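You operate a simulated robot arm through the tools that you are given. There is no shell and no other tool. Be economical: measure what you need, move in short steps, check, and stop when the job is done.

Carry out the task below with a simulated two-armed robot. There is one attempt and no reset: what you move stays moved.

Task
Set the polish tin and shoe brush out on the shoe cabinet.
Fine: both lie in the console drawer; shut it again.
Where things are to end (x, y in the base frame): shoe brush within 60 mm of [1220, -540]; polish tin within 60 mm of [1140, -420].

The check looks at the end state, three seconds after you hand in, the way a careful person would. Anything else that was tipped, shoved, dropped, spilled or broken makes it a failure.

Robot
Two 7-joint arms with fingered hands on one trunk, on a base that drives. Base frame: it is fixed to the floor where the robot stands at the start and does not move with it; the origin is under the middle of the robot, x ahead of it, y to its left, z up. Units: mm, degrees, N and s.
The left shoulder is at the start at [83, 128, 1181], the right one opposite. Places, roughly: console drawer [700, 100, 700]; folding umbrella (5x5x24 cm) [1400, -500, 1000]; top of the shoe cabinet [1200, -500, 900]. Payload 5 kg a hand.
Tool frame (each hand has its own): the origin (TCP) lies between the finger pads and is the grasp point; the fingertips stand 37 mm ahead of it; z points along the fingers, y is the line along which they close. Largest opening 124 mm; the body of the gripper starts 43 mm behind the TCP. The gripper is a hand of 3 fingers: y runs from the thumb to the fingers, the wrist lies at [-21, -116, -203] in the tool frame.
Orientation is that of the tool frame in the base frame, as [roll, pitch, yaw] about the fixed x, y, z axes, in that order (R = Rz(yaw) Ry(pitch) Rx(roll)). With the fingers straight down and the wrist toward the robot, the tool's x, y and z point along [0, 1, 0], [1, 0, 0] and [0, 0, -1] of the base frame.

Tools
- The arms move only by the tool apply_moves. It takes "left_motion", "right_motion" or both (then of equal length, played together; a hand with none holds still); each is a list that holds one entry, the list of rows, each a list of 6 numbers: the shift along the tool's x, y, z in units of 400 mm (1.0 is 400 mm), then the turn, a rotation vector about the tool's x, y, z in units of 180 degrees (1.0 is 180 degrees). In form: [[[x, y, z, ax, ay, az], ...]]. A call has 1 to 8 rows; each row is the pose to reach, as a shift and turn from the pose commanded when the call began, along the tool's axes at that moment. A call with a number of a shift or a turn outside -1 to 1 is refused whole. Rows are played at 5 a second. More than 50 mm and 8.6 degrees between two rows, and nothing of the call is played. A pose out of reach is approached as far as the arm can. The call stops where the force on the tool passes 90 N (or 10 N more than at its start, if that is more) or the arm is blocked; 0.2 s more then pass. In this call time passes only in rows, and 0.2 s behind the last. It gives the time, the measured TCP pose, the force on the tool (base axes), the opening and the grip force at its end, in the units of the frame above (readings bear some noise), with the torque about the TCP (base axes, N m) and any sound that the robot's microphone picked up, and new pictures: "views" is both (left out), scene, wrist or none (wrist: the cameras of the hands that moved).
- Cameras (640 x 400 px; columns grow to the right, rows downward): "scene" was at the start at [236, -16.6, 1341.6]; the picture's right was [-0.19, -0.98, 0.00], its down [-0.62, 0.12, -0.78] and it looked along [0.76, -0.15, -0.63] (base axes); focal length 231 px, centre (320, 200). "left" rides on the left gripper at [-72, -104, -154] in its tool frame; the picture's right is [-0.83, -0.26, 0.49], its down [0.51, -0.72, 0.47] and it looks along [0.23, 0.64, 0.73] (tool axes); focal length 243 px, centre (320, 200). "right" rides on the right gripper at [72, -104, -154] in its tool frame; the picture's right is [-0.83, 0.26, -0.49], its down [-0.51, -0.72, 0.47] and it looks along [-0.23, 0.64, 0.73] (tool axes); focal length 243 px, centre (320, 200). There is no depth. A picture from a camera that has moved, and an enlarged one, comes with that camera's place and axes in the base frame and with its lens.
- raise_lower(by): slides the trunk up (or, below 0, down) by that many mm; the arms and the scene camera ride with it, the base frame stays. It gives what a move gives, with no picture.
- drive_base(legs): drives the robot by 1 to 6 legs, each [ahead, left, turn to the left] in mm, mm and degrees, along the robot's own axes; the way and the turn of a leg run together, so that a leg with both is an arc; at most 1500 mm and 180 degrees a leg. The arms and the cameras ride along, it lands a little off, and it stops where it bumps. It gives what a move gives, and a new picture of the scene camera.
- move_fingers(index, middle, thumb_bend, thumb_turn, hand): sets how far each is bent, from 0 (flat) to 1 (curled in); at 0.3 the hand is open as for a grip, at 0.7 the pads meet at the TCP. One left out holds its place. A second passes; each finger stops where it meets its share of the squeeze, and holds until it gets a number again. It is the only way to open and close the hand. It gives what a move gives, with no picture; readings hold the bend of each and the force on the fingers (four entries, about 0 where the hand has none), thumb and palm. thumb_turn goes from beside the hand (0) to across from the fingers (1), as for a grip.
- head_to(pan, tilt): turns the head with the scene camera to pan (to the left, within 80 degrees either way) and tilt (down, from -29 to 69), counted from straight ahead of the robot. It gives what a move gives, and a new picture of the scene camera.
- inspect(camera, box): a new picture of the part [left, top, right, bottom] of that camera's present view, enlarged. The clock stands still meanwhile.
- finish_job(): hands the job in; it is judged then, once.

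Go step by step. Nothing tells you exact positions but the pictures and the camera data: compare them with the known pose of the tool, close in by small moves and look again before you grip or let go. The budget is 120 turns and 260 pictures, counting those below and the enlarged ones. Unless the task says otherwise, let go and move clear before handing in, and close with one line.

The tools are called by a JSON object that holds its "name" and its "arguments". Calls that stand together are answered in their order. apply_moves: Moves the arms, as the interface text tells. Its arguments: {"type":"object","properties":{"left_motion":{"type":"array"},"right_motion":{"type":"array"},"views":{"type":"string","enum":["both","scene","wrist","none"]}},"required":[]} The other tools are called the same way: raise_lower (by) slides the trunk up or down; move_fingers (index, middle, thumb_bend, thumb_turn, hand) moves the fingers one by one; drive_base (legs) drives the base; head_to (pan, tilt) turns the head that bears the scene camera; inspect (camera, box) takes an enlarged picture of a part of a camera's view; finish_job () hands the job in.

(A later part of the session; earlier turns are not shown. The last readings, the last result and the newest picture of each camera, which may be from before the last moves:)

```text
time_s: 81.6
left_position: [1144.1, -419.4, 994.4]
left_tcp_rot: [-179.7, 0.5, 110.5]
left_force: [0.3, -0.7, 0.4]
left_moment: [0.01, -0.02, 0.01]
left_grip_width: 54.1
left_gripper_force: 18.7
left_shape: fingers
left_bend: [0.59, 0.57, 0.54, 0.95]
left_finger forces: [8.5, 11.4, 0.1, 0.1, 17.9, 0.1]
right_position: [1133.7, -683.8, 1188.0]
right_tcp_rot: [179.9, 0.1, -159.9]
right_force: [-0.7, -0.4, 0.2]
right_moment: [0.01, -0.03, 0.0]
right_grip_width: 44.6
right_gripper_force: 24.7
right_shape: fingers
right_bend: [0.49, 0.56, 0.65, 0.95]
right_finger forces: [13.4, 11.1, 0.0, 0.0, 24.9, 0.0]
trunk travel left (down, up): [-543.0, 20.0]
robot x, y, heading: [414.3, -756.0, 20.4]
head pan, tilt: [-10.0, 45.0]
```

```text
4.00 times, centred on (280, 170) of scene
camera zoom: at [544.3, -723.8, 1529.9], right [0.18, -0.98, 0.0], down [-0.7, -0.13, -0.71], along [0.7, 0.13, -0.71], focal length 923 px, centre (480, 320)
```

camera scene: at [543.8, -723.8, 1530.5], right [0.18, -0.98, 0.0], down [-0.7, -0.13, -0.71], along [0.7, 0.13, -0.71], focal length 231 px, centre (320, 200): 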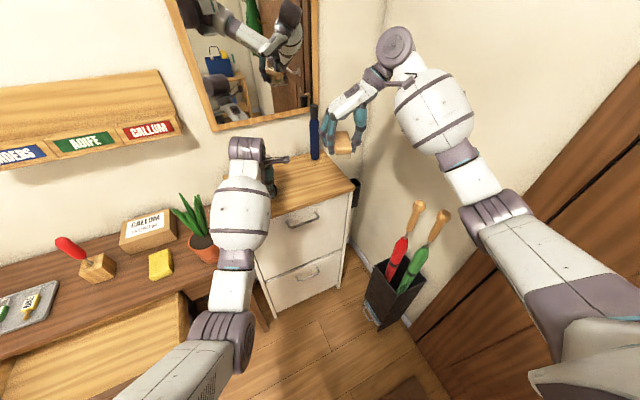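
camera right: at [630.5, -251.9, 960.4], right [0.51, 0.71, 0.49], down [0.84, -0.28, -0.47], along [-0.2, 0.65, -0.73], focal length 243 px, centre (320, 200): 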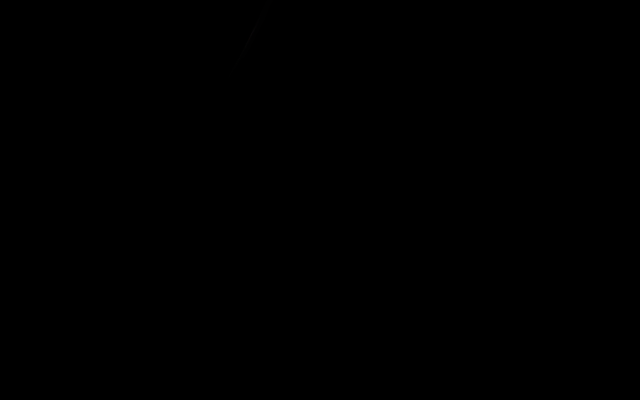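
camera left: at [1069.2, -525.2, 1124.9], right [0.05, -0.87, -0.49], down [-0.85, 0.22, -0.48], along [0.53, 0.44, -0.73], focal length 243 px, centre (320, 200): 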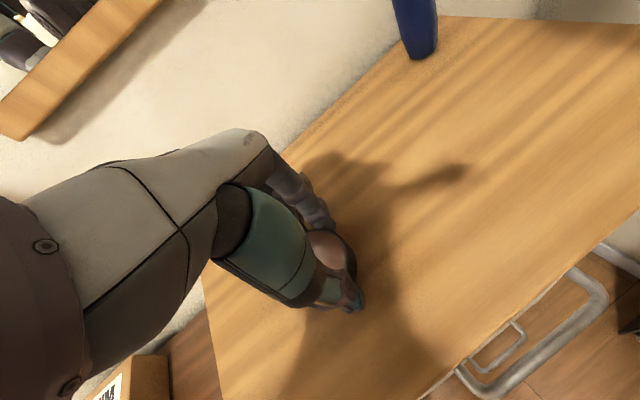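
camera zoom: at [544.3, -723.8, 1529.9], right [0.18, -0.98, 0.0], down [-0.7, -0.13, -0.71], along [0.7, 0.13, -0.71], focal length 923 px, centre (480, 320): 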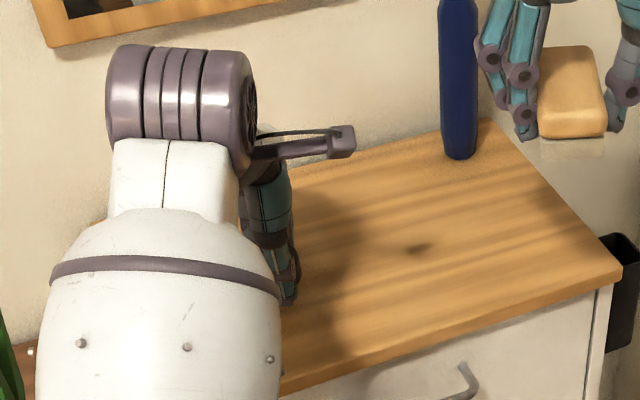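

From triangulation the cabinet top is really at z≈918, so I over-pressed. I'll look at the tin's tilt from the right camera.

{"name": "inspect", "arguments": {"camera": "right", "box": [280, 100, 400, 220]}}

{"name": "apply_moves", "arguments": {"left_motion": [[[0, 0, -0.05, 0, 0, 0], [0, 0, -0.1, 0, 0, 0]]], "views": "none"}}

{"name": "head_to", "arguments": {"pan": 5, "tilt": 40}}

{"name": "inspect", "arguments": {"camera": "scene", "box": [280, 100, 440, 220]}}

```text
3.33 times, centred on (340, 160) of right
camera zoom: at [1101.0, -807.4, 1342.3], right [0.69, 0.53, 0.49], down [0.72, -0.5, -0.47], along [0.0, 0.68, -0.73], focal length 809 px, centre (253, 333)
```

zoom: 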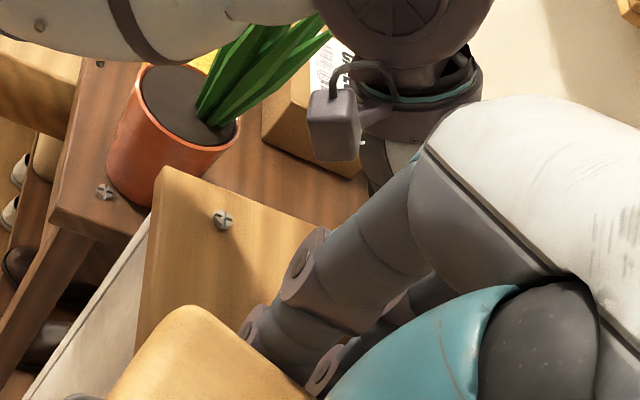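

```text
time_s: 82.2
left_position: [1144.2, -420.4, 1040.7]
left_tcp_rot: [180.0, 0.5, 110.4]
left_force: [-0.2, 0.3, -1.3]
left_moment: [-0.02, -0.02, 0.02]
left_grip_width: 54.2
left_gripper_force: 18.8
left_shape: fingers
left_bend: [0.59, 0.57, 0.54, 0.95]
left_finger forces: [8.6, 11.4, 0.0, 0.1, 18.0, 0.1]
right_position: [1134.1, -684.8, 1189.7]
right_tcp_rot: [-180.0, 0.3, -160.0]
right_force: [-0.3, -0.4, -0.7]
right_moment: [-0.01, -0.02, -0.03]
right_grip_width: 44.8
right_gripper_force: 25.0
right_shape: fingers
right_bend: [0.49, 0.56, 0.65, 0.95]
right_finger forces: [13.4, 11.0, 0.0, 0.1, 24.9, 0.0]
trunk travel left (down, up): [-543.0, 20.0]
robot x, y, heading: [409.6, -753.9, 20.3]
head pan, tilt: [-10.0, 45.0]
```

```text
time_s: 82.9
left_position: [1144.5, -420.3, 1039.5]
left_tcp_rot: [-180.0, 0.5, 110.4]
left_force: [-0.2, 1.0, -1.2]
left_moment: [0.01, -0.01, 0.03]
left_grip_width: 54.3
left_gripper_force: 19.0
left_shape: fingers
left_bend: [0.59, 0.57, 0.54, 0.95]
left_finger forces: [8.6, 11.4, 0.2, 0.0, 18.0, 0.1]
right_position: [1134.3, -684.6, 1189.0]
right_tcp_rot: [-180.0, 0.1, -160.0]
right_force: [-0.3, -0.9, -0.4]
right_moment: [-0.01, 0.02, -0.02]
right_grip_width: 44.8
right_gripper_force: 23.8
right_shape: fingers
right_bend: [0.49, 0.56, 0.65, 0.95]
right_finger forces: [13.4, 11.0, 0.1, 0.0, 24.8, 0.0]
trunk travel left (down, up): [-543.0, 20.0]
robot x, y, heading: [414.5, -756.6, 20.4]
head pan, tilt: [5.0, 40.0]
camera scene: at [541.2, -702.0, 1537.6], right [0.43, -0.9, 0.0], down [-0.58, -0.28, -0.77], along [0.69, 0.33, -0.64], focal length 231 px, centre (320, 200)
```

scene: 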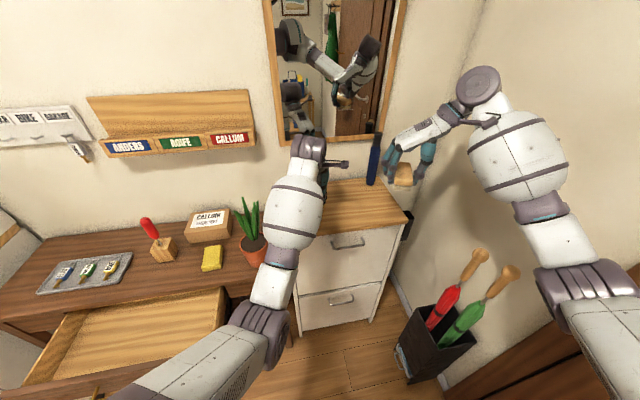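

```text
3.33 times, centred on (360, 160) of scene
camera zoom: at [541.2, -702.0, 1537.6], right [0.43, -0.9, 0.0], down [-0.58, -0.28, -0.77], along [0.69, 0.33, -0.64], focal length 769 px, centre (187, 333)
```

zoom: 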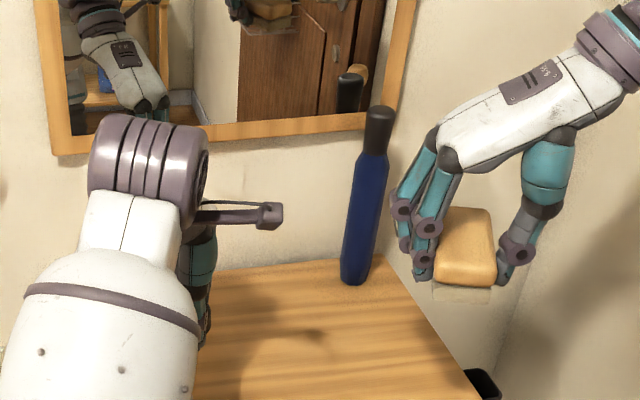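

The tin's right side seems tipped up some 25–35°. I'll roll the hand 25° to level it, then look again.

{"name": "apply_moves", "arguments": {"left_motion": [[[0, 0, 0, 0, 0.0465, 0], [0, 0, 0, 0, 0.093, 0], [0, 0, 0, 0, 0.139, 0]]], "views": "wrist"}}

{"name": "inspect", "arguments": {"camera": "scene", "box": [280, 120, 400, 220]}}

{"name": "inspect", "arguments": {"camera": "left", "box": [260, 180, 420, 330]}}

```text
time_s: 83.7
left_position: [1145.8, -417.9, 1039.7]
left_tcp_rot: [180.0, -24.7, 110.4]
left_force: [0.3, 0.7, -0.5]
left_moment: [0.02, 0.01, 0.04]
left_grip_width: 54.3
left_gripper_force: 19.2
left_shape: fingers
left_bend: [0.59, 0.57, 0.54, 0.95]
left_finger forces: [8.6, 11.4, 0.0, 0.0, 18.1, 0.1]
right_position: [1134.3, -685.5, 1188.8]
right_tcp_rot: [-179.9, 0.1, -160.0]
right_force: [0.0, 0.3, -0.2]
right_moment: [-0.02, 0.03, 0.05]
right_grip_width: 44.6
right_gripper_force: 24.4
right_shape: fingers
right_bend: [0.49, 0.56, 0.65, 0.95]
right_finger forces: [13.4, 10.9, 0.0, 0.0, 24.8, 0.1]
trunk travel left (down, up): [-543.0, 20.0]
robot x, y, heading: [414.6, -756.4, 20.5]
head pan, tilt: [5.0, 40.0]
camera left: at [1091.7, -577.7, 1148.2], right [-0.05, -0.61, -0.79], down [-0.91, 0.36, -0.22], along [0.42, 0.71, -0.57], focal length 243 px, centre (320, 200)
```

left: 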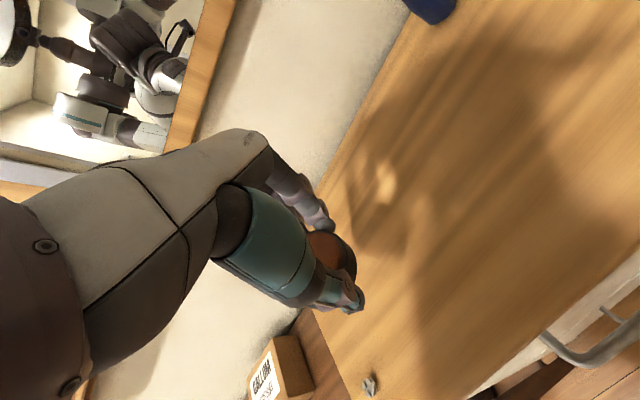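

```text
4.00 times, centred on (340, 170) of scene
camera zoom: at [541.7, -702.3, 1537.5], right [0.43, -0.9, 0.0], down [-0.58, -0.28, -0.77], along [0.69, 0.33, -0.64], focal length 923 px, centre (240, 320)
```

zoom: 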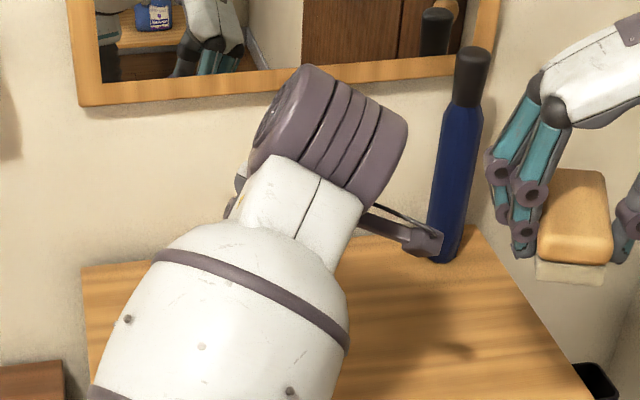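

```text
2.67 times, centred on (340, 255) of left
camera zoom: at [1091.7, -577.7, 1148.2], right [-0.05, -0.61, -0.79], down [-0.91, 0.36, -0.22], along [0.42, 0.71, -0.57], focal length 647 px, centre (267, 53)
```

zoom: 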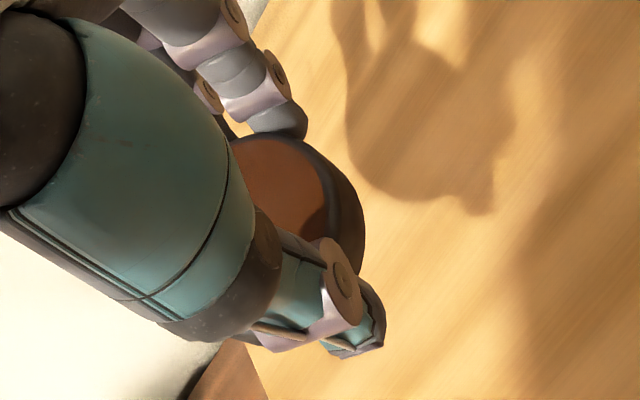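

The tin now looks level. I'll lower straight down (along base z) in small steps to about TCP z 972.

{"name": "apply_moves", "arguments": {"left_motion": [[[-0.037, 0, 0.08, 0, 0, 0], [-0.07, 0, 0.152, 0, 0, 0]]], "views": "none"}}

{"name": "inspect", "arguments": {"camera": "left", "box": [260, 180, 420, 330]}}

```text
time_s: 84.3
left_position: [1146.9, -417.9, 973.7]
left_tcp_rot: [179.8, -24.5, 110.5]
left_force: [1.3, 0.8, 3.4]
left_moment: [0.05, -0.1, -0.03]
left_grip_width: 52.0
left_gripper_force: 17.6
left_shape: fingers
left_bend: [0.6, 0.57, 0.54, 0.95]
left_finger forces: [9.3, 10.6, 0.0, 0.0, 16.3, 0.0]
right_position: [1133.5, -684.4, 1191.7]
right_tcp_rot: [-179.9, 0.0, -160.0]
right_force: [-0.2, -0.3, -0.9]
right_moment: [-0.02, -0.02, 0.0]
right_grip_width: 44.9
right_gripper_force: 24.5
right_shape: fingers
right_bend: [0.49, 0.56, 0.65, 0.95]
right_finger forces: [13.4, 11.0, 0.0, 0.0, 24.8, 0.1]
trunk travel left (down, up): [-543.0, 20.0]
robot x, y, heading: [412.6, -756.0, 20.3]
head pan, tilt: [5.0, 40.0]
```

```text
2.67 times, centred on (340, 255) of left
camera zoom: at [1091.8, -576.3, 1083.3], right [-0.05, -0.61, -0.79], down [-0.9, 0.36, -0.22], along [0.42, 0.71, -0.57], focal length 647 px, centre (267, 53)
```

zoom: 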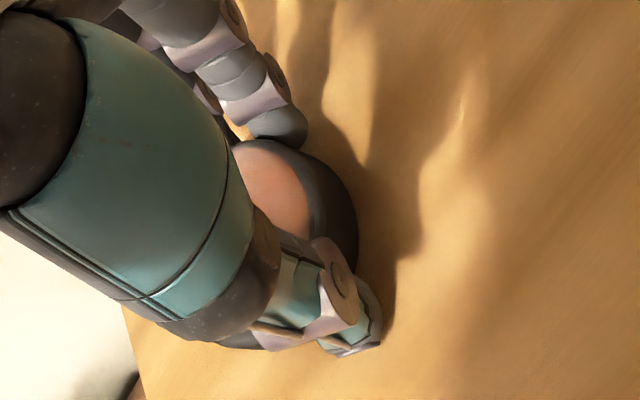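

The tin has touched down gently (3 N). I'll open the fingers slightly to let it settle.

{"name": "move_fingers", "arguments": {"hand": "left", "index": 0.5, "middle": 0.5, "thumb_bend": 0.46}}

{"name": "inspect", "arguments": {"camera": "left", "box": [260, 180, 420, 330]}}

```text
time_s: 85.3
left_position: [1146.0, -418.3, 973.9]
left_tcp_rot: [179.9, -24.5, 110.4]
left_force: [-1.2, -1.8, 8.6]
left_moment: [0.09, -0.27, -0.09]
left_grip_width: 71.7
left_gripper_force: 3.7
left_shape: fingers
left_bend: [0.51, 0.5, 0.46, 0.97]
left_finger forces: [8.3, 0.0, 0.1, 0.1, 0.1, 0.0]
right_position: [1132.6, -685.1, 1191.1]
right_tcp_rot: [-180.0, 0.1, -160.0]
right_force: [-0.5, 0.8, -1.3]
right_moment: [-0.02, -0.01, -0.01]
right_grip_width: 44.7
right_gripper_force: 25.2
right_shape: fingers
right_bend: [0.49, 0.56, 0.65, 0.95]
right_finger forces: [13.5, 11.0, 0.0, 0.0, 24.9, 0.1]
trunk travel left (down, up): [-543.0, 20.0]
robot x, y, heading: [412.0, -758.3, 20.5]
head pan, tilt: [5.0, 40.0]
```

```text
2.67 times, centred on (340, 255) of left
camera zoom: at [1091.0, -576.6, 1083.1], right [-0.05, -0.61, -0.79], down [-0.9, 0.36, -0.22], along [0.42, 0.71, -0.57], focal length 647 px, centre (267, 53)
```

zoom: 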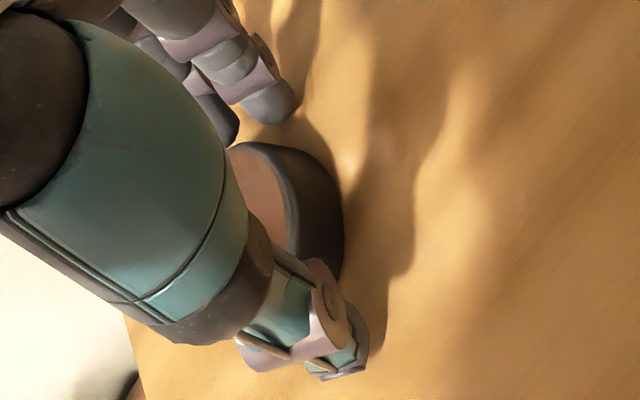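

The tin has settled on the surface. I'll ease up a few millimetres, open wider and look.

{"name": "apply_moves", "arguments": {"left_motion": [[[0.005, 0, -0.011, 0, 0, 0]]], "views": "none"}}

{"name": "move_fingers", "arguments": {"hand": "left", "index": 0.36, "middle": 0.36, "thumb_bend": 0.34}}

{"name": "inspect", "arguments": {"camera": "left", "box": [220, 140, 440, 360]}}

```text
time_s: 85.7
left_position: [1145.0, -418.4, 975.8]
left_tcp_rot: [-180.0, -24.5, 110.4]
left_force: [0.1, 0.2, -0.4]
left_moment: [0.0, 0.0, -0.01]
left_grip_width: 73.5
left_gripper_force: 0.0
left_shape: fingers
left_bend: [0.5, 0.5, 0.46, 0.97]
left_finger forces: [0.0, 0.0, 0.1, 0.0, 0.1, 0.0]
right_position: [1134.3, -683.3, 1188.1]
right_tcp_rot: [180.0, 0.0, -160.0]
right_force: [-0.2, 0.4, -0.5]
right_moment: [-0.02, 0.0, -0.02]
right_grip_width: 44.9
right_gripper_force: 24.7
right_shape: fingers
right_bend: [0.49, 0.56, 0.65, 0.95]
right_finger forces: [13.4, 11.1, 0.0, 0.0, 24.7, 0.0]
trunk travel left (down, up): [-543.0, 20.0]
robot x, y, heading: [411.8, -757.3, 20.5]
head pan, tilt: [5.0, 40.0]
```

```text
time_s: 86.7
left_position: [1145.0, -417.8, 976.2]
left_tcp_rot: [180.0, -24.6, 110.4]
left_force: [0.3, -0.6, -0.3]
left_moment: [0.04, 0.02, 0.01]
left_grip_width: 113.3
left_gripper_force: 0.1
left_shape: fingers
left_bend: [0.36, 0.36, 0.34, 0.97]
left_finger forces: [0.0, 0.0, 0.0, 0.0, 0.0, 0.0]
right_position: [1134.4, -684.6, 1187.7]
right_tcp_rot: [-179.9, 0.1, -160.0]
right_force: [0.5, 0.8, -0.5]
right_moment: [0.01, 0.01, 0.04]
right_grip_width: 44.7
right_gripper_force: 24.4
right_shape: fingers
right_bend: [0.49, 0.56, 0.65, 0.95]
right_finger forces: [13.3, 11.0, 0.0, 0.1, 24.8, 0.1]
trunk travel left (down, up): [-543.0, 20.0]
robot x, y, heading: [414.1, -757.5, 20.5]
head pan, tilt: [5.0, 40.0]
```

```text
1.82 times, centred on (330, 250) of left
camera zoom: at [1091.7, -576.6, 1086.6], right [-0.05, -0.61, -0.79], down [-0.91, 0.36, -0.22], along [0.42, 0.71, -0.57], focal length 441 px, centre (302, 109)
```

zoom: 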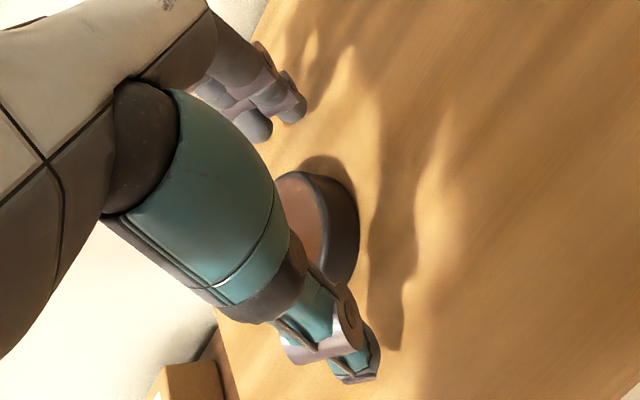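

The tin stands free between the open fingers. I'll lift straight up and retract the left hand.

{"name": "apply_moves", "arguments": {"left_motion": [[[0.03, 0, -0.068, 0, 0, 0], [0.07, 0, -0.155, 0, 0, 0], [0.12, 0, -0.26, 0, 0, 0], [0.17, 0, -0.365, 0, 0, 0], [0.18, -0.08, -0.4, 0, -0.0465, 0], [0.19, -0.18, -0.42, 0, -0.093, 0], [0.2, -0.28, -0.42, 0, -0.137, 0]]]}}

{"name": "inspect", "arguments": {"camera": "scene", "box": [280, 120, 440, 260]}}

```text
time_s: 88.3
left_position: [1038.5, -455.9, 1161.4]
left_tcp_rot: [179.9, 0.2, 110.4]
left_force: [0.2, 1.0, 0.4]
left_moment: [0.0, 0.0, 0.01]
left_grip_width: 113.5
left_gripper_force: 0.1
left_shape: fingers
left_bend: [0.36, 0.36, 0.34, 0.97]
left_finger forces: [0.0, 0.0, 0.0, 0.1, 0.0, 0.0]
right_position: [1132.4, -685.6, 1190.8]
right_tcp_rot: [179.9, 0.0, -159.9]
right_force: [-0.1, 0.1, -0.8]
right_moment: [0.02, -0.01, -0.04]
right_grip_width: 44.9
right_gripper_force: 24.8
right_shape: fingers
right_bend: [0.49, 0.56, 0.65, 0.95]
right_finger forces: [13.3, 11.0, 0.0, 0.0, 24.8, 0.0]
trunk travel left (down, up): [-543.0, 20.0]
robot x, y, heading: [410.1, -757.7, 20.4]
head pan, tilt: [5.0, 40.0]
camera scene: at [539.7, -702.2, 1537.7], right [0.43, -0.9, 0.0], down [-0.58, -0.28, -0.77], along [0.69, 0.33, -0.64], focal length 231 px, centre (320, 200)
camera left: at [963.5, -559.1, 1316.0], right [0.05, -0.87, -0.49], down [-0.85, 0.22, -0.47], along [0.52, 0.44, -0.73], focal length 243 px, centre (320, 200)
```

scene: 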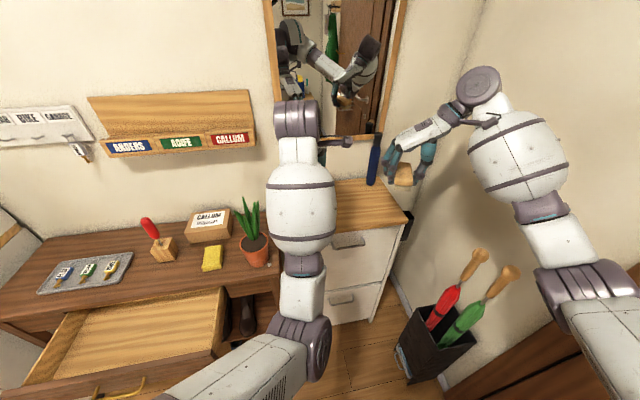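
left: 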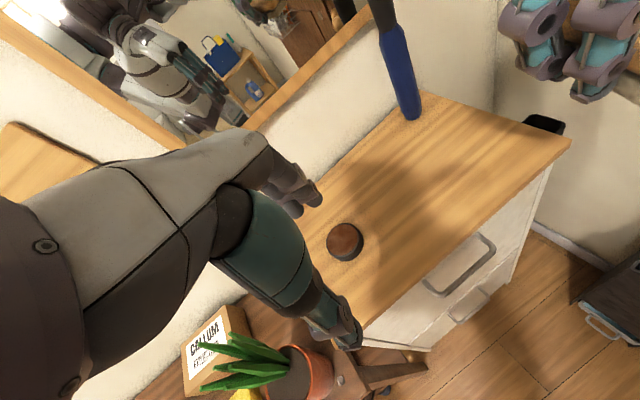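

```text
2.86 times, centred on (360, 190) of scene
camera zoom: at [539.7, -702.2, 1537.7], right [0.43, -0.9, 0.0], down [-0.58, -0.28, -0.77], along [0.69, 0.33, -0.64], focal length 659 px, centre (206, 229)
```

zoom: 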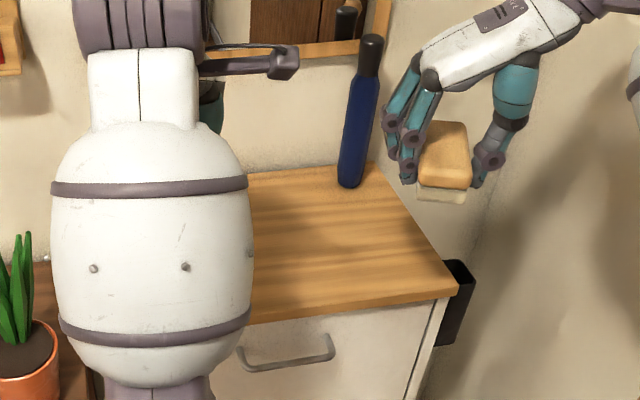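

The tin lies flat, at about [1137, -387]. I'll pull the left arm out of the way to get a clear view with the scene camera and verify.

{"name": "apply_moves", "arguments": {"left_motion": [[[0.05, -0.08, 0, 0, 0, 0], [0.1, -0.16, 0, 0, 0, 0], [0.15, -0.24, 0, 0, 0, 0], [0.2, -0.32, 0, 0, 0, 0], [0.25, -0.4, 0, 0, 0, 0]]], "views": "wrist"}}

{"name": "head_to", "arguments": {"pan": -2, "tilt": 40}}

{"name": "inspect", "arguments": {"camera": "scene", "box": [240, 100, 400, 220]}}

```text
time_s: 89.5
left_position: [857.9, -424.2, 1118.2]
left_tcp_rot: [179.6, -0.1, 110.6]
left_force: [0.5, 0.0, -0.6]
left_moment: [0.02, -0.03, 0.0]
left_grip_width: 113.8
left_gripper_force: 0.0
left_shape: fingers
left_bend: [0.36, 0.36, 0.34, 0.97]
left_finger forces: [0.1, 0.0, 0.1, 0.1, 0.0, 0.0]
left hand out of reach, approached as far as the arm can: row 3, 4, 5
right_position: [1132.9, -684.9, 1188.8]
right_tcp_rot: [179.9, 0.1, -160.0]
right_force: [-0.2, 0.7, -1.1]
right_moment: [0.01, -0.02, -0.01]
right_grip_width: 44.7
right_gripper_force: 24.6
right_shape: fingers
right_bend: [0.49, 0.56, 0.65, 0.95]
right_finger forces: [13.4, 11.0, 0.0, 0.0, 24.8, 0.0]
trunk travel left (down, up): [-543.0, 20.0]
robot x, y, heading: [415.6, -756.5, 20.4]
head pan, tilt: [5.0, 40.0]
camera left: at [783.7, -530.0, 1270.1], right [0.05, -0.87, -0.5], down [-0.85, 0.22, -0.48], along [0.53, 0.44, -0.73], focal length 243 px, centre (320, 200)
```

left: 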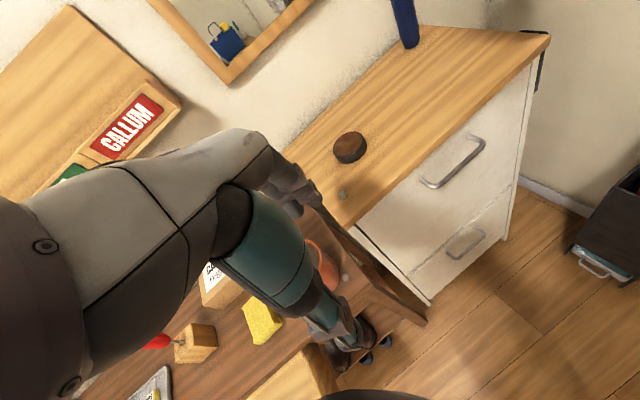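

```text
time_s: 90.2
left_position: [860.1, -423.9, 1118.3]
left_tcp_rot: [179.4, 0.0, 110.6]
left_force: [-0.2, 0.1, -0.7]
left_moment: [-0.03, -0.01, 0.0]
left_grip_width: 113.8
left_gripper_force: 0.0
left_shape: fingers
left_bend: [0.36, 0.36, 0.34, 0.97]
left_finger forces: [0.0, 0.0, 0.1, 0.1, 0.1, 0.0]
right_position: [1133.0, -685.8, 1188.4]
right_tcp_rot: [-180.0, 0.1, -160.1]
right_force: [-0.3, -0.4, -0.5]
right_moment: [0.04, -0.01, 0.0]
right_grip_width: 44.8
right_gripper_force: 24.7
right_shape: fingers
right_bend: [0.49, 0.56, 0.65, 0.95]
right_finger forces: [13.4, 11.0, 0.0, 0.1, 24.8, 0.0]
trunk travel left (down, up): [-543.0, 20.0]
robot x, y, heading: [413.6, -756.6, 20.7]
head pan, tilt: [-2.0, 40.0]
camera scene: at [544.3, -712.0, 1537.7], right [0.32, -0.95, 0.0], down [-0.61, -0.2, -0.77], along [0.73, 0.24, -0.64], focal length 231 px, centre (320, 200)
```

scene: 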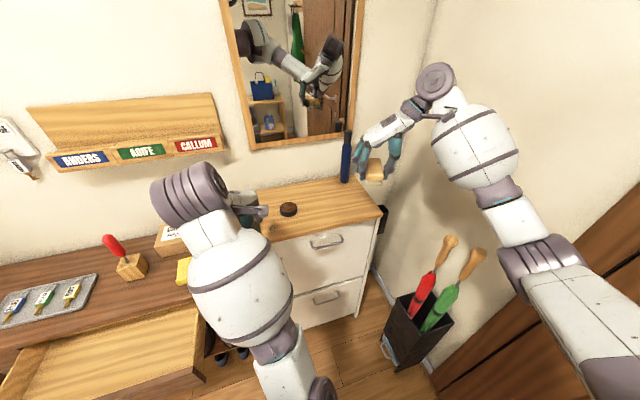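

```text
3.33 times, centred on (320, 160) of scene
camera zoom: at [544.3, -712.0, 1537.7], right [0.32, -0.95, 0.0], down [-0.61, -0.2, -0.77], along [0.73, 0.24, -0.64], focal length 769 px, centre (320, 333)
```

zoom: 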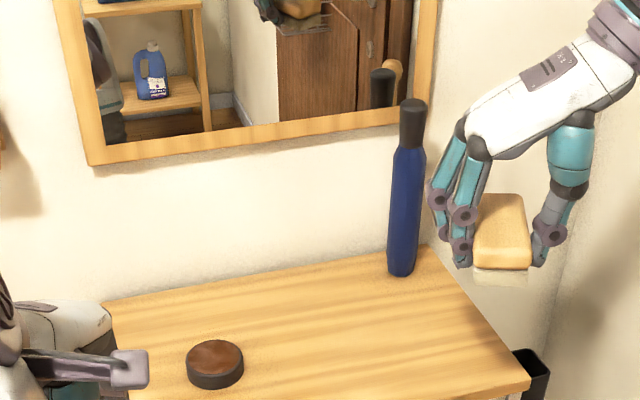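

The tin is at about [1142, -389], flat and within tolerance. Now I'll bring the brush over [1222, -545].

{"name": "apply_moves", "arguments": {"right_motion": [[[-0.082, 0.063, 0, 0, 0, 0], [-0.164, 0.126, 0, 0, 0, 0], [-0.246, 0.19, 0, 0, 0, 0], [-0.329, 0.253, 0, 0, 0, 0], [-0.329, 0.253, 0.12, 0, 0, 0], [-0.329, 0.253, 0.24, 0, 0, 0], [-0.329, 0.253, 0.36, 0, 0, 0], [-0.329, 0.253, 0.46, 0, 0, 0]]]}}

{"name": "inspect", "arguments": {"camera": "scene", "box": [240, 100, 440, 240]}}

{"name": "inspect", "arguments": {"camera": "left", "box": [300, 0, 560, 220]}}

```text
time_s: 92.0
left_position: [862.0, -424.3, 1117.7]
left_tcp_rot: [179.6, -0.1, 110.5]
left_force: [-0.3, 0.8, -0.7]
left_moment: [-0.02, 0.03, -0.05]
left_grip_width: 113.9
left_gripper_force: 0.0
left_shape: fingers
left_bend: [0.36, 0.36, 0.34, 0.97]
left_finger forces: [0.0, 0.0, 0.0, 0.1, 0.0, 0.0]
right_position: [1223.2, -545.1, 1002.6]
right_tcp_rot: [179.9, 0.0, -160.0]
right_force: [0.9, -0.2, -1.1]
right_moment: [0.01, 0.01, 0.0]
right_grip_width: 44.6
right_gripper_force: 24.5
right_shape: fingers
right_bend: [0.49, 0.56, 0.65, 0.95]
right_finger forces: [13.4, 11.0, 0.0, 0.0, 24.6, 0.0]
trunk travel left (down, up): [-543.0, 20.0]
robot x, y, heading: [413.8, -757.9, 20.4]
head pan, tilt: [-2.0, 40.0]
camera scene: at [546.2, -711.8, 1537.3], right [0.32, -0.95, 0.0], down [-0.61, -0.2, -0.77], along [0.73, 0.24, -0.64], focal length 231 px, centre (320, 200)
camera right: at [1190.9, -667.5, 1156.4], right [0.69, 0.53, 0.49], down [0.72, -0.5, -0.47], along [0.0, 0.68, -0.73], focal length 243 px, centre (320, 200)
```

scene: 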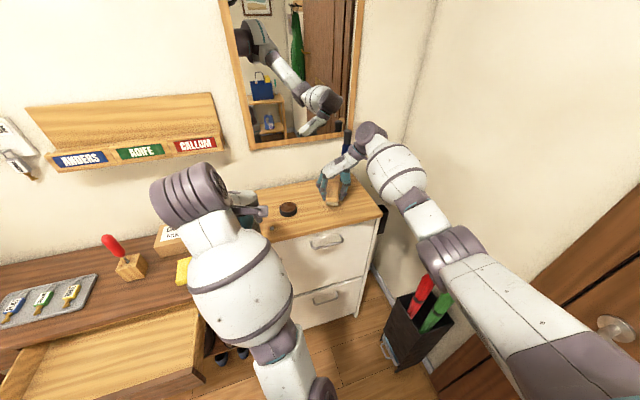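
right: 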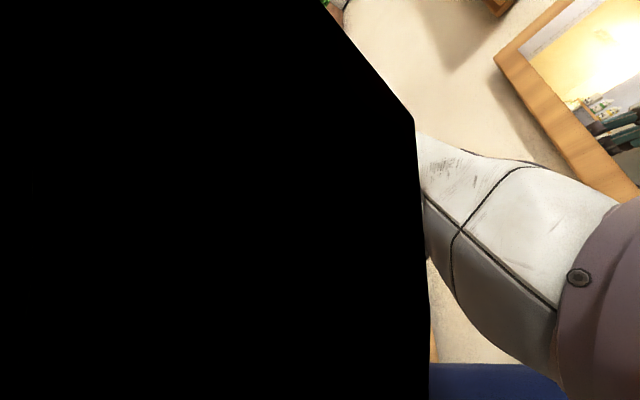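

```text
2.86 times, centred on (340, 170) of scene
camera zoom: at [546.2, -711.8, 1537.3], right [0.32, -0.95, 0.0], down [-0.61, -0.2, -0.77], along [0.73, 0.24, -0.64], focal length 659 px, centre (263, 286)
```

zoom: 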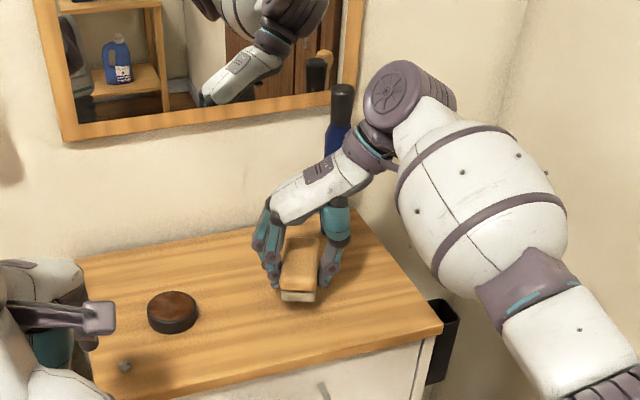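

```text
1.82 times, centred on (430, 110) of left
camera zoom: at [786.8, -529.5, 1269.6], right [0.05, -0.87, -0.49], down [-0.85, 0.22, -0.48], along [0.52, 0.44, -0.73], focal length 441 px, centre (120, 364)
```

zoom: 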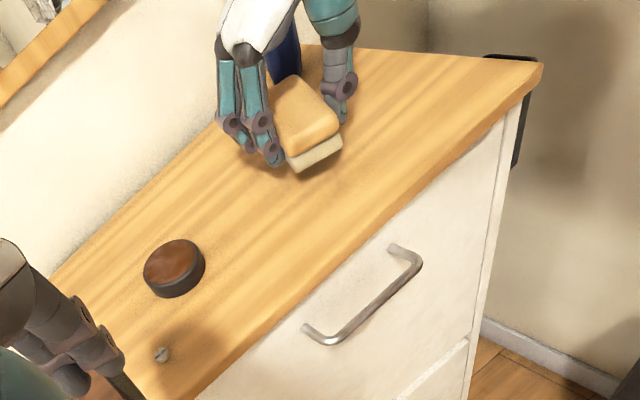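

The brush is level above its spot with about 35 mm to go. I'll lower in small steps.

{"name": "apply_moves", "arguments": {"right_motion": [[[0, 0, 0.035, 0, 0, 0], [0, 0, 0.065, 0, 0, 0]]], "views": "none"}}

{"name": "inspect", "arguments": {"camera": "left", "box": [360, 0, 480, 110]}}

```text
time_s: 92.6
left_position: [859.3, -423.7, 1117.6]
left_tcp_rot: [179.6, 0.0, 110.5]
left_force: [0.5, 0.0, -0.3]
left_moment: [0.0, 0.06, -0.01]
left_grip_width: 113.7
left_gripper_force: 0.0
left_shape: fingers
left_bend: [0.36, 0.36, 0.34, 0.97]
left_finger forces: [0.0, 0.0, 0.1, 0.0, 0.0, 0.0]
right_position: [1224.1, -544.0, 978.5]
right_tcp_rot: [180.0, -0.1, -159.9]
right_force: [-1.0, 0.0, -1.3]
right_moment: [0.0, 0.02, 0.04]
right_grip_width: 44.5
right_gripper_force: 23.9
right_shape: fingers
right_bend: [0.49, 0.56, 0.65, 0.95]
right_finger forces: [13.4, 10.9, 0.1, 0.1, 24.7, 0.1]
trunk travel left (down, up): [-543.0, 20.0]
robot x, y, heading: [416.1, -758.3, 20.3]
head pan, tilt: [-2.0, 40.0]
```

```text
3.64 times, centred on (420, 55) of left
camera zoom: at [786.5, -529.2, 1269.9], right [0.05, -0.87, -0.49], down [-0.85, 0.22, -0.48], along [0.52, 0.44, -0.73], focal length 882 px, centre (-44, 727)
```

zoom: 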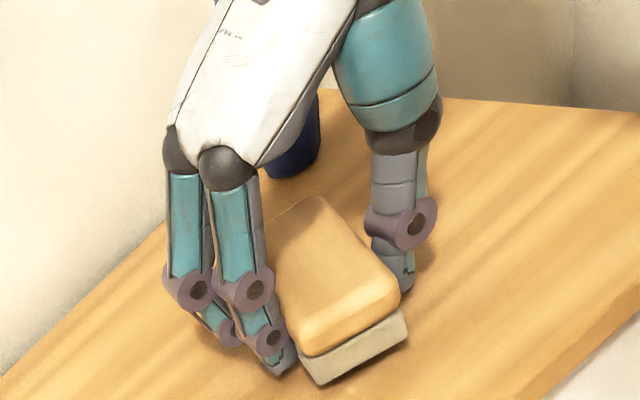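

Close to the surface with no contact yet. I'll go down by 4 mm steps.

{"name": "apply_moves", "arguments": {"right_motion": [[[0, 0, 0.01, 0, 0, 0]]], "views": "none"}}

{"name": "apply_moves", "arguments": {"right_motion": [[[0, 0, 0.008, 0, 0, 0]]], "views": "none"}}

{"name": "inspect", "arguments": {"camera": "left", "box": [360, 0, 480, 110]}}

```text
time_s: 93.0
left_position: [860.2, -423.9, 1117.9]
left_tcp_rot: [179.6, 0.0, 110.5]
left_force: [-0.9, -0.6, -0.2]
left_moment: [0.0, -0.01, -0.01]
left_grip_width: 113.6
left_gripper_force: 0.0
left_shape: fingers
left_bend: [0.36, 0.36, 0.34, 0.97]
left_finger forces: [0.1, 0.0, 0.0, 0.0, 0.0, 0.1]
right_position: [1222.3, -543.0, 975.2]
right_tcp_rot: [-179.9, 0.0, -160.0]
right_force: [-0.4, 0.5, -0.4]
right_moment: [0.01, -0.01, -0.01]
right_grip_width: 44.9
right_gripper_force: 24.4
right_shape: fingers
right_bend: [0.49, 0.56, 0.65, 0.95]
right_finger forces: [13.5, 10.9, 0.0, 0.1, 24.7, 0.0]
trunk travel left (down, up): [-543.0, 20.0]
robot x, y, heading: [418.5, -757.7, 20.2]
head pan, tilt: [-2.0, 40.0]
```

```text
time_s: 93.4
left_position: [860.5, -423.4, 1118.1]
left_tcp_rot: [179.5, 0.0, 110.4]
left_force: [-0.5, -1.0, -0.5]
left_moment: [0.02, -0.03, 0.0]
left_grip_width: 113.7
left_gripper_force: 0.0
left_shape: fingers
left_bend: [0.36, 0.36, 0.34, 0.97]
left_finger forces: [0.0, 0.1, 0.0, 0.0, 0.1, 0.0]
right_position: [1222.8, -544.6, 972.7]
right_tcp_rot: [180.0, 0.1, -159.9]
right_force: [0.7, -0.7, -0.9]
right_moment: [0.03, -0.02, 0.01]
right_grip_width: 44.6
right_gripper_force: 25.3
right_shape: fingers
right_bend: [0.49, 0.56, 0.65, 0.95]
right_finger forces: [13.2, 11.5, 0.1, 0.1, 25.0, 0.0]
trunk travel left (down, up): [-543.0, 20.0]
robot x, y, heading: [416.5, -757.4, 20.5]
head pan, tilt: [-2.0, 40.0]
```

```text
3.64 times, centred on (420, 55) of left
camera zoom: at [785.7, -529.2, 1270.3], right [0.05, -0.87, -0.49], down [-0.85, 0.22, -0.48], along [0.52, 0.44, -0.73], focal length 882 px, centre (-44, 727)
```

zoom: 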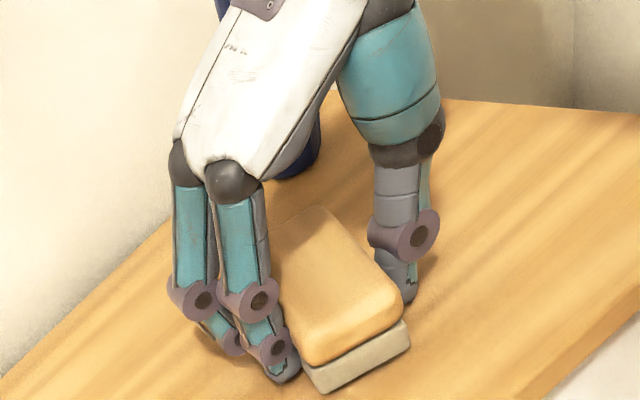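

Nearly touching. I'll go 2.5 mm more, then release a little.

{"name": "apply_moves", "arguments": {"right_motion": [[[0, 0, 0.006, 0, 0, 0]]], "views": "none"}}

{"name": "move_fingers", "arguments": {"hand": "right", "index": 0.44, "middle": 0.47, "thumb_bend": 0.56}}

{"name": "inspect", "arguments": {"camera": "left", "box": [360, 0, 480, 110]}}

```text
time_s: 93.8
left_position: [860.2, -423.9, 1117.5]
left_tcp_rot: [179.5, -0.1, 110.5]
left_force: [-0.5, -0.2, 0.4]
left_moment: [-0.03, -0.03, 0.02]
left_grip_width: 113.7
left_gripper_force: 0.1
left_shape: fingers
left_bend: [0.36, 0.36, 0.34, 0.97]
left_finger forces: [0.1, 0.0, 0.0, 0.0, 0.1, 0.0]
right_position: [1222.6, -544.6, 972.7]
right_tcp_rot: [-179.9, 0.2, -160.0]
right_force: [-0.1, 0.3, 4.1]
right_moment: [0.16, 0.02, 0.04]
right_grip_width: 44.6
right_gripper_force: 28.4
right_shape: fingers
right_bend: [0.49, 0.56, 0.65, 0.95]
right_finger forces: [13.1, 17.0, 0.0, 0.1, 25.3, 0.1]
trunk travel left (down, up): [-543.0, 20.0]
robot x, y, heading: [412.9, -756.9, 20.3]
head pan, tilt: [-2.0, 40.0]
```

```text
time_s: 94.8
left_position: [859.4, -423.8, 1117.6]
left_tcp_rot: [179.5, 0.1, 110.6]
left_force: [-0.2, 0.2, 0.4]
left_moment: [-0.01, 0.01, 0.0]
left_grip_width: 113.8
left_gripper_force: 0.0
left_shape: fingers
left_bend: [0.36, 0.36, 0.34, 0.97]
left_finger forces: [0.0, 0.0, 0.0, 0.1, 0.1, 0.0]
right_position: [1222.5, -543.4, 972.1]
right_tcp_rot: [-180.0, 0.2, -160.0]
right_force: [2.2, -1.4, 9.8]
right_moment: [0.39, -0.06, -0.09]
right_grip_width: 67.3
right_gripper_force: 5.3
right_shape: fingers
right_bend: [0.44, 0.48, 0.56, 0.97]
right_finger forces: [0.0, 10.3, 0.1, 0.0, 0.0, 0.1]
trunk travel left (down, up): [-543.0, 20.0]
robot x, y, heading: [412.4, -756.5, 20.3]
head pan, tilt: [-2.0, 40.0]
```

```text
3.64 times, centred on (420, 55) of left
camera zoom: at [784.9, -529.7, 1270.8], right [0.05, -0.87, -0.5], down [-0.85, 0.22, -0.48], along [0.53, 0.44, -0.73], focal length 882 px, centre (-44, 727)
```

zoom: 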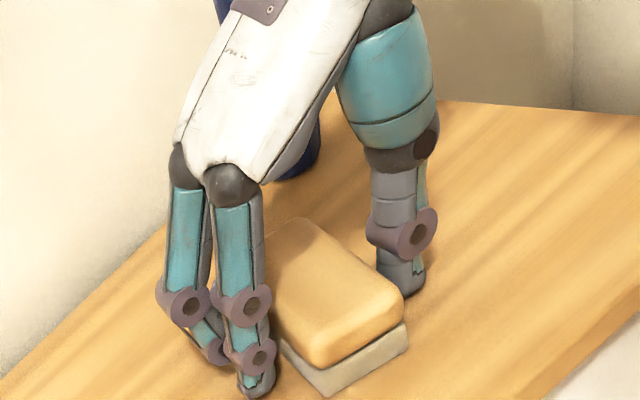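

The brush rests free on the cabinet. I'll rise a few mm, open a bit more, and lift straight off.

{"name": "apply_moves", "arguments": {"right_motion": [[[0, 0, -0.02, 0, 0, 0]]], "views": "none"}}

{"name": "move_fingers", "arguments": {"hand": "right", "index": 0.4, "middle": 0.4, "thumb_bend": 0.4}}

{"name": "apply_moves", "arguments": {"right_motion": [[[0, 0, -0.08, 0, 0, 0], [0, 0, -0.18, 0, 0, 0], [0, 0, -0.3, 0, 0, 0], [0, 0, -0.42, 0, 0, 0], [0, 0, -0.54, 0, 0, 0]]]}}

{"name": "inspect", "arguments": {"camera": "left", "box": [300, 0, 560, 220]}}

```text
time_s: 95.2
left_position: [860.8, -424.1, 1116.6]
left_tcp_rot: [179.6, -0.1, 110.6]
left_force: [-0.5, -0.6, 0.1]
left_moment: [0.0, 0.03, 0.0]
left_grip_width: 114.0
left_gripper_force: 0.1
left_shape: fingers
left_bend: [0.36, 0.36, 0.34, 0.97]
left_finger forces: [0.1, 0.0, 0.1, 0.0, 0.0, 0.0]
right_position: [1223.1, -543.4, 975.9]
right_tcp_rot: [-179.9, -0.1, -159.9]
right_force: [0.8, -0.8, 0.3]
right_moment: [-0.01, 0.01, -0.04]
right_grip_width: 67.1
right_gripper_force: 0.1
right_shape: fingers
right_bend: [0.44, 0.47, 0.56, 0.97]
right_finger forces: [0.0, 0.0, 0.1, 0.1, 0.0, 0.0]
trunk travel left (down, up): [-543.0, 20.0]
robot x, y, heading: [416.5, -758.5, 20.3]
head pan, tilt: [-2.0, 40.0]
```

```text
time_s: 96.2
left_position: [859.6, -423.3, 1117.1]
left_tcp_rot: [179.6, 0.0, 110.5]
left_force: [0.7, 0.5, 0.0]
left_moment: [0.01, 0.0, -0.03]
left_grip_width: 114.1
left_gripper_force: 0.0
left_shape: fingers
left_bend: [0.36, 0.36, 0.34, 0.97]
left_finger forces: [0.0, 0.1, 0.1, 0.1, 0.0, 0.0]
right_position: [1223.9, -543.9, 978.5]
right_tcp_rot: [-179.9, 0.0, -160.1]
right_force: [-0.4, -1.3, 0.5]
right_moment: [0.0, 0.0, 0.0]
right_grip_width: 98.1
right_gripper_force: 0.0
right_shape: fingers
right_bend: [0.4, 0.4, 0.4, 0.97]
right_finger forces: [0.1, 0.0, 0.0, 0.0, 0.0, 0.0]
trunk travel left (down, up): [-543.0, 20.0]
robot x, y, heading: [411.3, -754.8, 20.3]
head pan, tilt: [-2.0, 40.0]
```

```text
time_s: 97.4
left_position: [860.1, -423.5, 1118.0]
left_tcp_rot: [179.4, 0.1, 110.5]
left_force: [0.3, 0.3, -0.3]
left_moment: [0.04, -0.04, 0.01]
left_grip_width: 113.9
left_gripper_force: 0.0
left_shape: fingers
left_bend: [0.36, 0.36, 0.34, 0.97]
left_finger forces: [0.0, 0.0, 0.1, 0.0, 0.1, 0.0]
right_position: [1222.9, -544.7, 1196.6]
right_tcp_rot: [179.9, 0.3, -160.0]
right_force: [-0.9, 0.4, -0.2]
right_moment: [-0.03, -0.02, -0.01]
right_grip_width: 98.1
right_gripper_force: 0.1
right_shape: fingers
right_bend: [0.4, 0.4, 0.4, 0.97]
right_finger forces: [0.0, 0.0, 0.0, 0.0, 0.0, 0.0]
trunk travel left (down, up): [-543.0, 20.0]
robot x, y, heading: [418.3, -755.5, 20.3]
head pan, tilt: [-2.0, 40.0]
camera scene: at [543.5, -711.4, 1537.9], right [0.32, -0.95, 0.0], down [-0.61, -0.2, -0.77], along [0.73, 0.24, -0.64], focal length 231 px, centre (320, 200)
camera right: at [1189.8, -668.1, 1350.3], right [0.69, 0.53, 0.49], down [0.72, -0.5, -0.47], along [0.0, 0.68, -0.73], focal length 243 px, centre (320, 200)
```

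scene: 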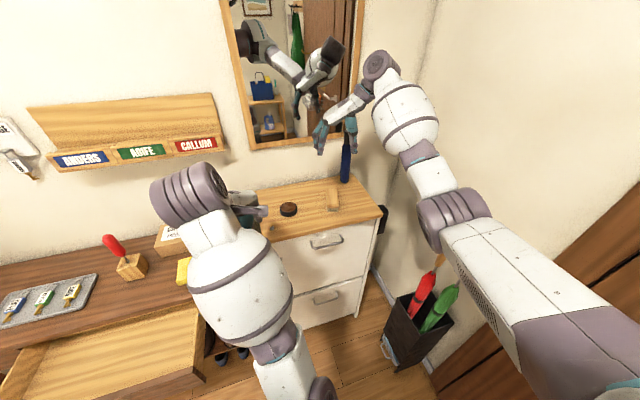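
right: 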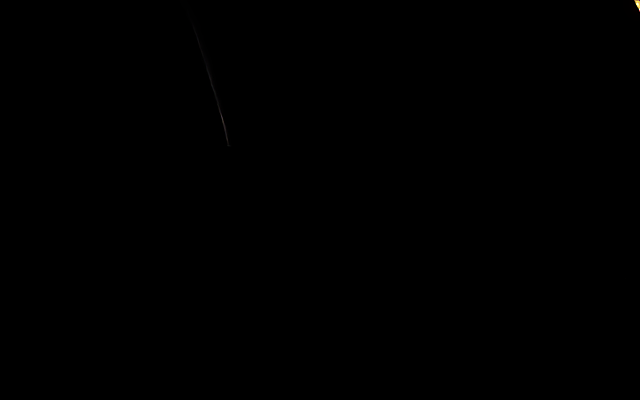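

```text
1.82 times, centred on (430, 110) of left
camera zoom: at [784.7, -529.0, 1271.1], right [0.05, -0.87, -0.49], down [-0.85, 0.22, -0.48], along [0.53, 0.44, -0.73], focal length 441 px, centre (120, 364)
```

zoom: 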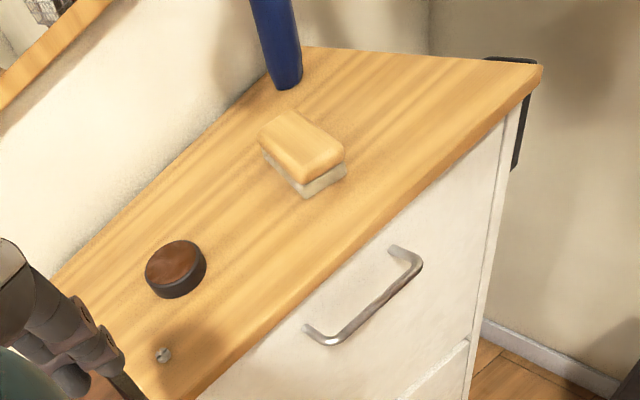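

Both items are set out: brush at about [1230, -541], tin at about [1146, -391]. Next is the drawer: I'll pull the right hand back and reverse the base along the way it came.

{"name": "apply_moves", "arguments": {"right_motion": [[[0.08, -0.06, 0, 0, 0, 0], [0.16, -0.12, 0, 0, 0, 0], [0.24, -0.18, 0, 0, 0, 0], [0.32, -0.24, 0, 0, 0, 0], [0.4, -0.3, 0, 0, 0, 0]]], "views": "none"}}

{"name": "drive_base", "arguments": {"legs": [[-280, 0, 0], [0, -84, 0], [0, 0, 17]]}}

```text
time_s: 98.6
left_position: [859.4, -426.0, 1117.5]
left_tcp_rot: [179.6, 0.0, 110.4]
left_force: [0.1, -0.8, -0.1]
left_moment: [0.05, 0.01, 0.03]
left_grip_width: 113.7
left_gripper_force: 0.1
left_shape: fingers
left_bend: [0.36, 0.36, 0.34, 0.97]
left_finger forces: [0.0, 0.0, 0.1, 0.1, 0.1, 0.0]
right_position: [1114.3, -712.5, 1195.9]
right_tcp_rot: [179.8, 0.1, -160.1]
right_force: [-0.1, 0.5, 0.6]
right_moment: [0.01, -0.03, 0.04]
right_grip_width: 98.5
right_gripper_force: 0.1
right_shape: fingers
right_bend: [0.4, 0.4, 0.4, 0.97]
right_finger forces: [0.1, 0.1, 0.0, 0.0, 0.1, 0.1]
trunk travel left (down, up): [-543.0, 20.0]
robot x, y, heading: [412.3, -758.4, 20.3]
head pan, tilt: [-2.0, 40.0]
```

```text
time_s: 102.5
left_position: [515.0, -485.4, 1117.2]
left_tcp_rot: [179.4, 0.0, 127.2]
left_force: [-0.7, 0.2, 0.2]
left_moment: [0.0, -0.01, 0.0]
left_grip_width: 113.7
left_gripper_force: 0.1
left_shape: fingers
left_bend: [0.36, 0.36, 0.34, 0.97]
left_finger forces: [0.0, 0.0, 0.1, 0.0, 0.1, 0.0]
right_position: [843.6, -687.7, 1194.4]
right_tcp_rot: [-180.0, 0.1, -143.3]
right_force: [-0.2, -0.2, -0.5]
right_moment: [-0.02, -0.03, 0.0]
right_grip_width: 98.3
right_gripper_force: 0.0
right_shape: fingers
right_bend: [0.4, 0.4, 0.4, 0.97]
right_finger forces: [0.1, 0.0, 0.1, 0.0, 0.1, 0.0]
trunk travel left (down, up): [-543.0, 20.0]
robot x, y, heading: [182.5, -932.8, 37.2]
head pan, tilt: [-2.0, 40.0]
camera scene: at [296.2, -851.3, 1537.6], right [0.57, -0.82, 0.0], down [-0.53, -0.37, -0.77], along [0.63, 0.44, -0.64], focal length 231 px, centre (320, 200)
```

scene: 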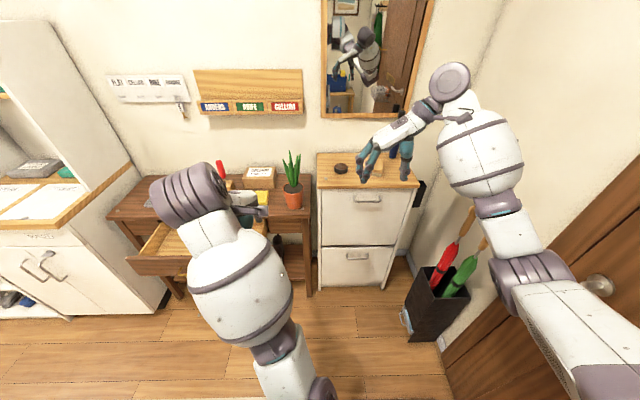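

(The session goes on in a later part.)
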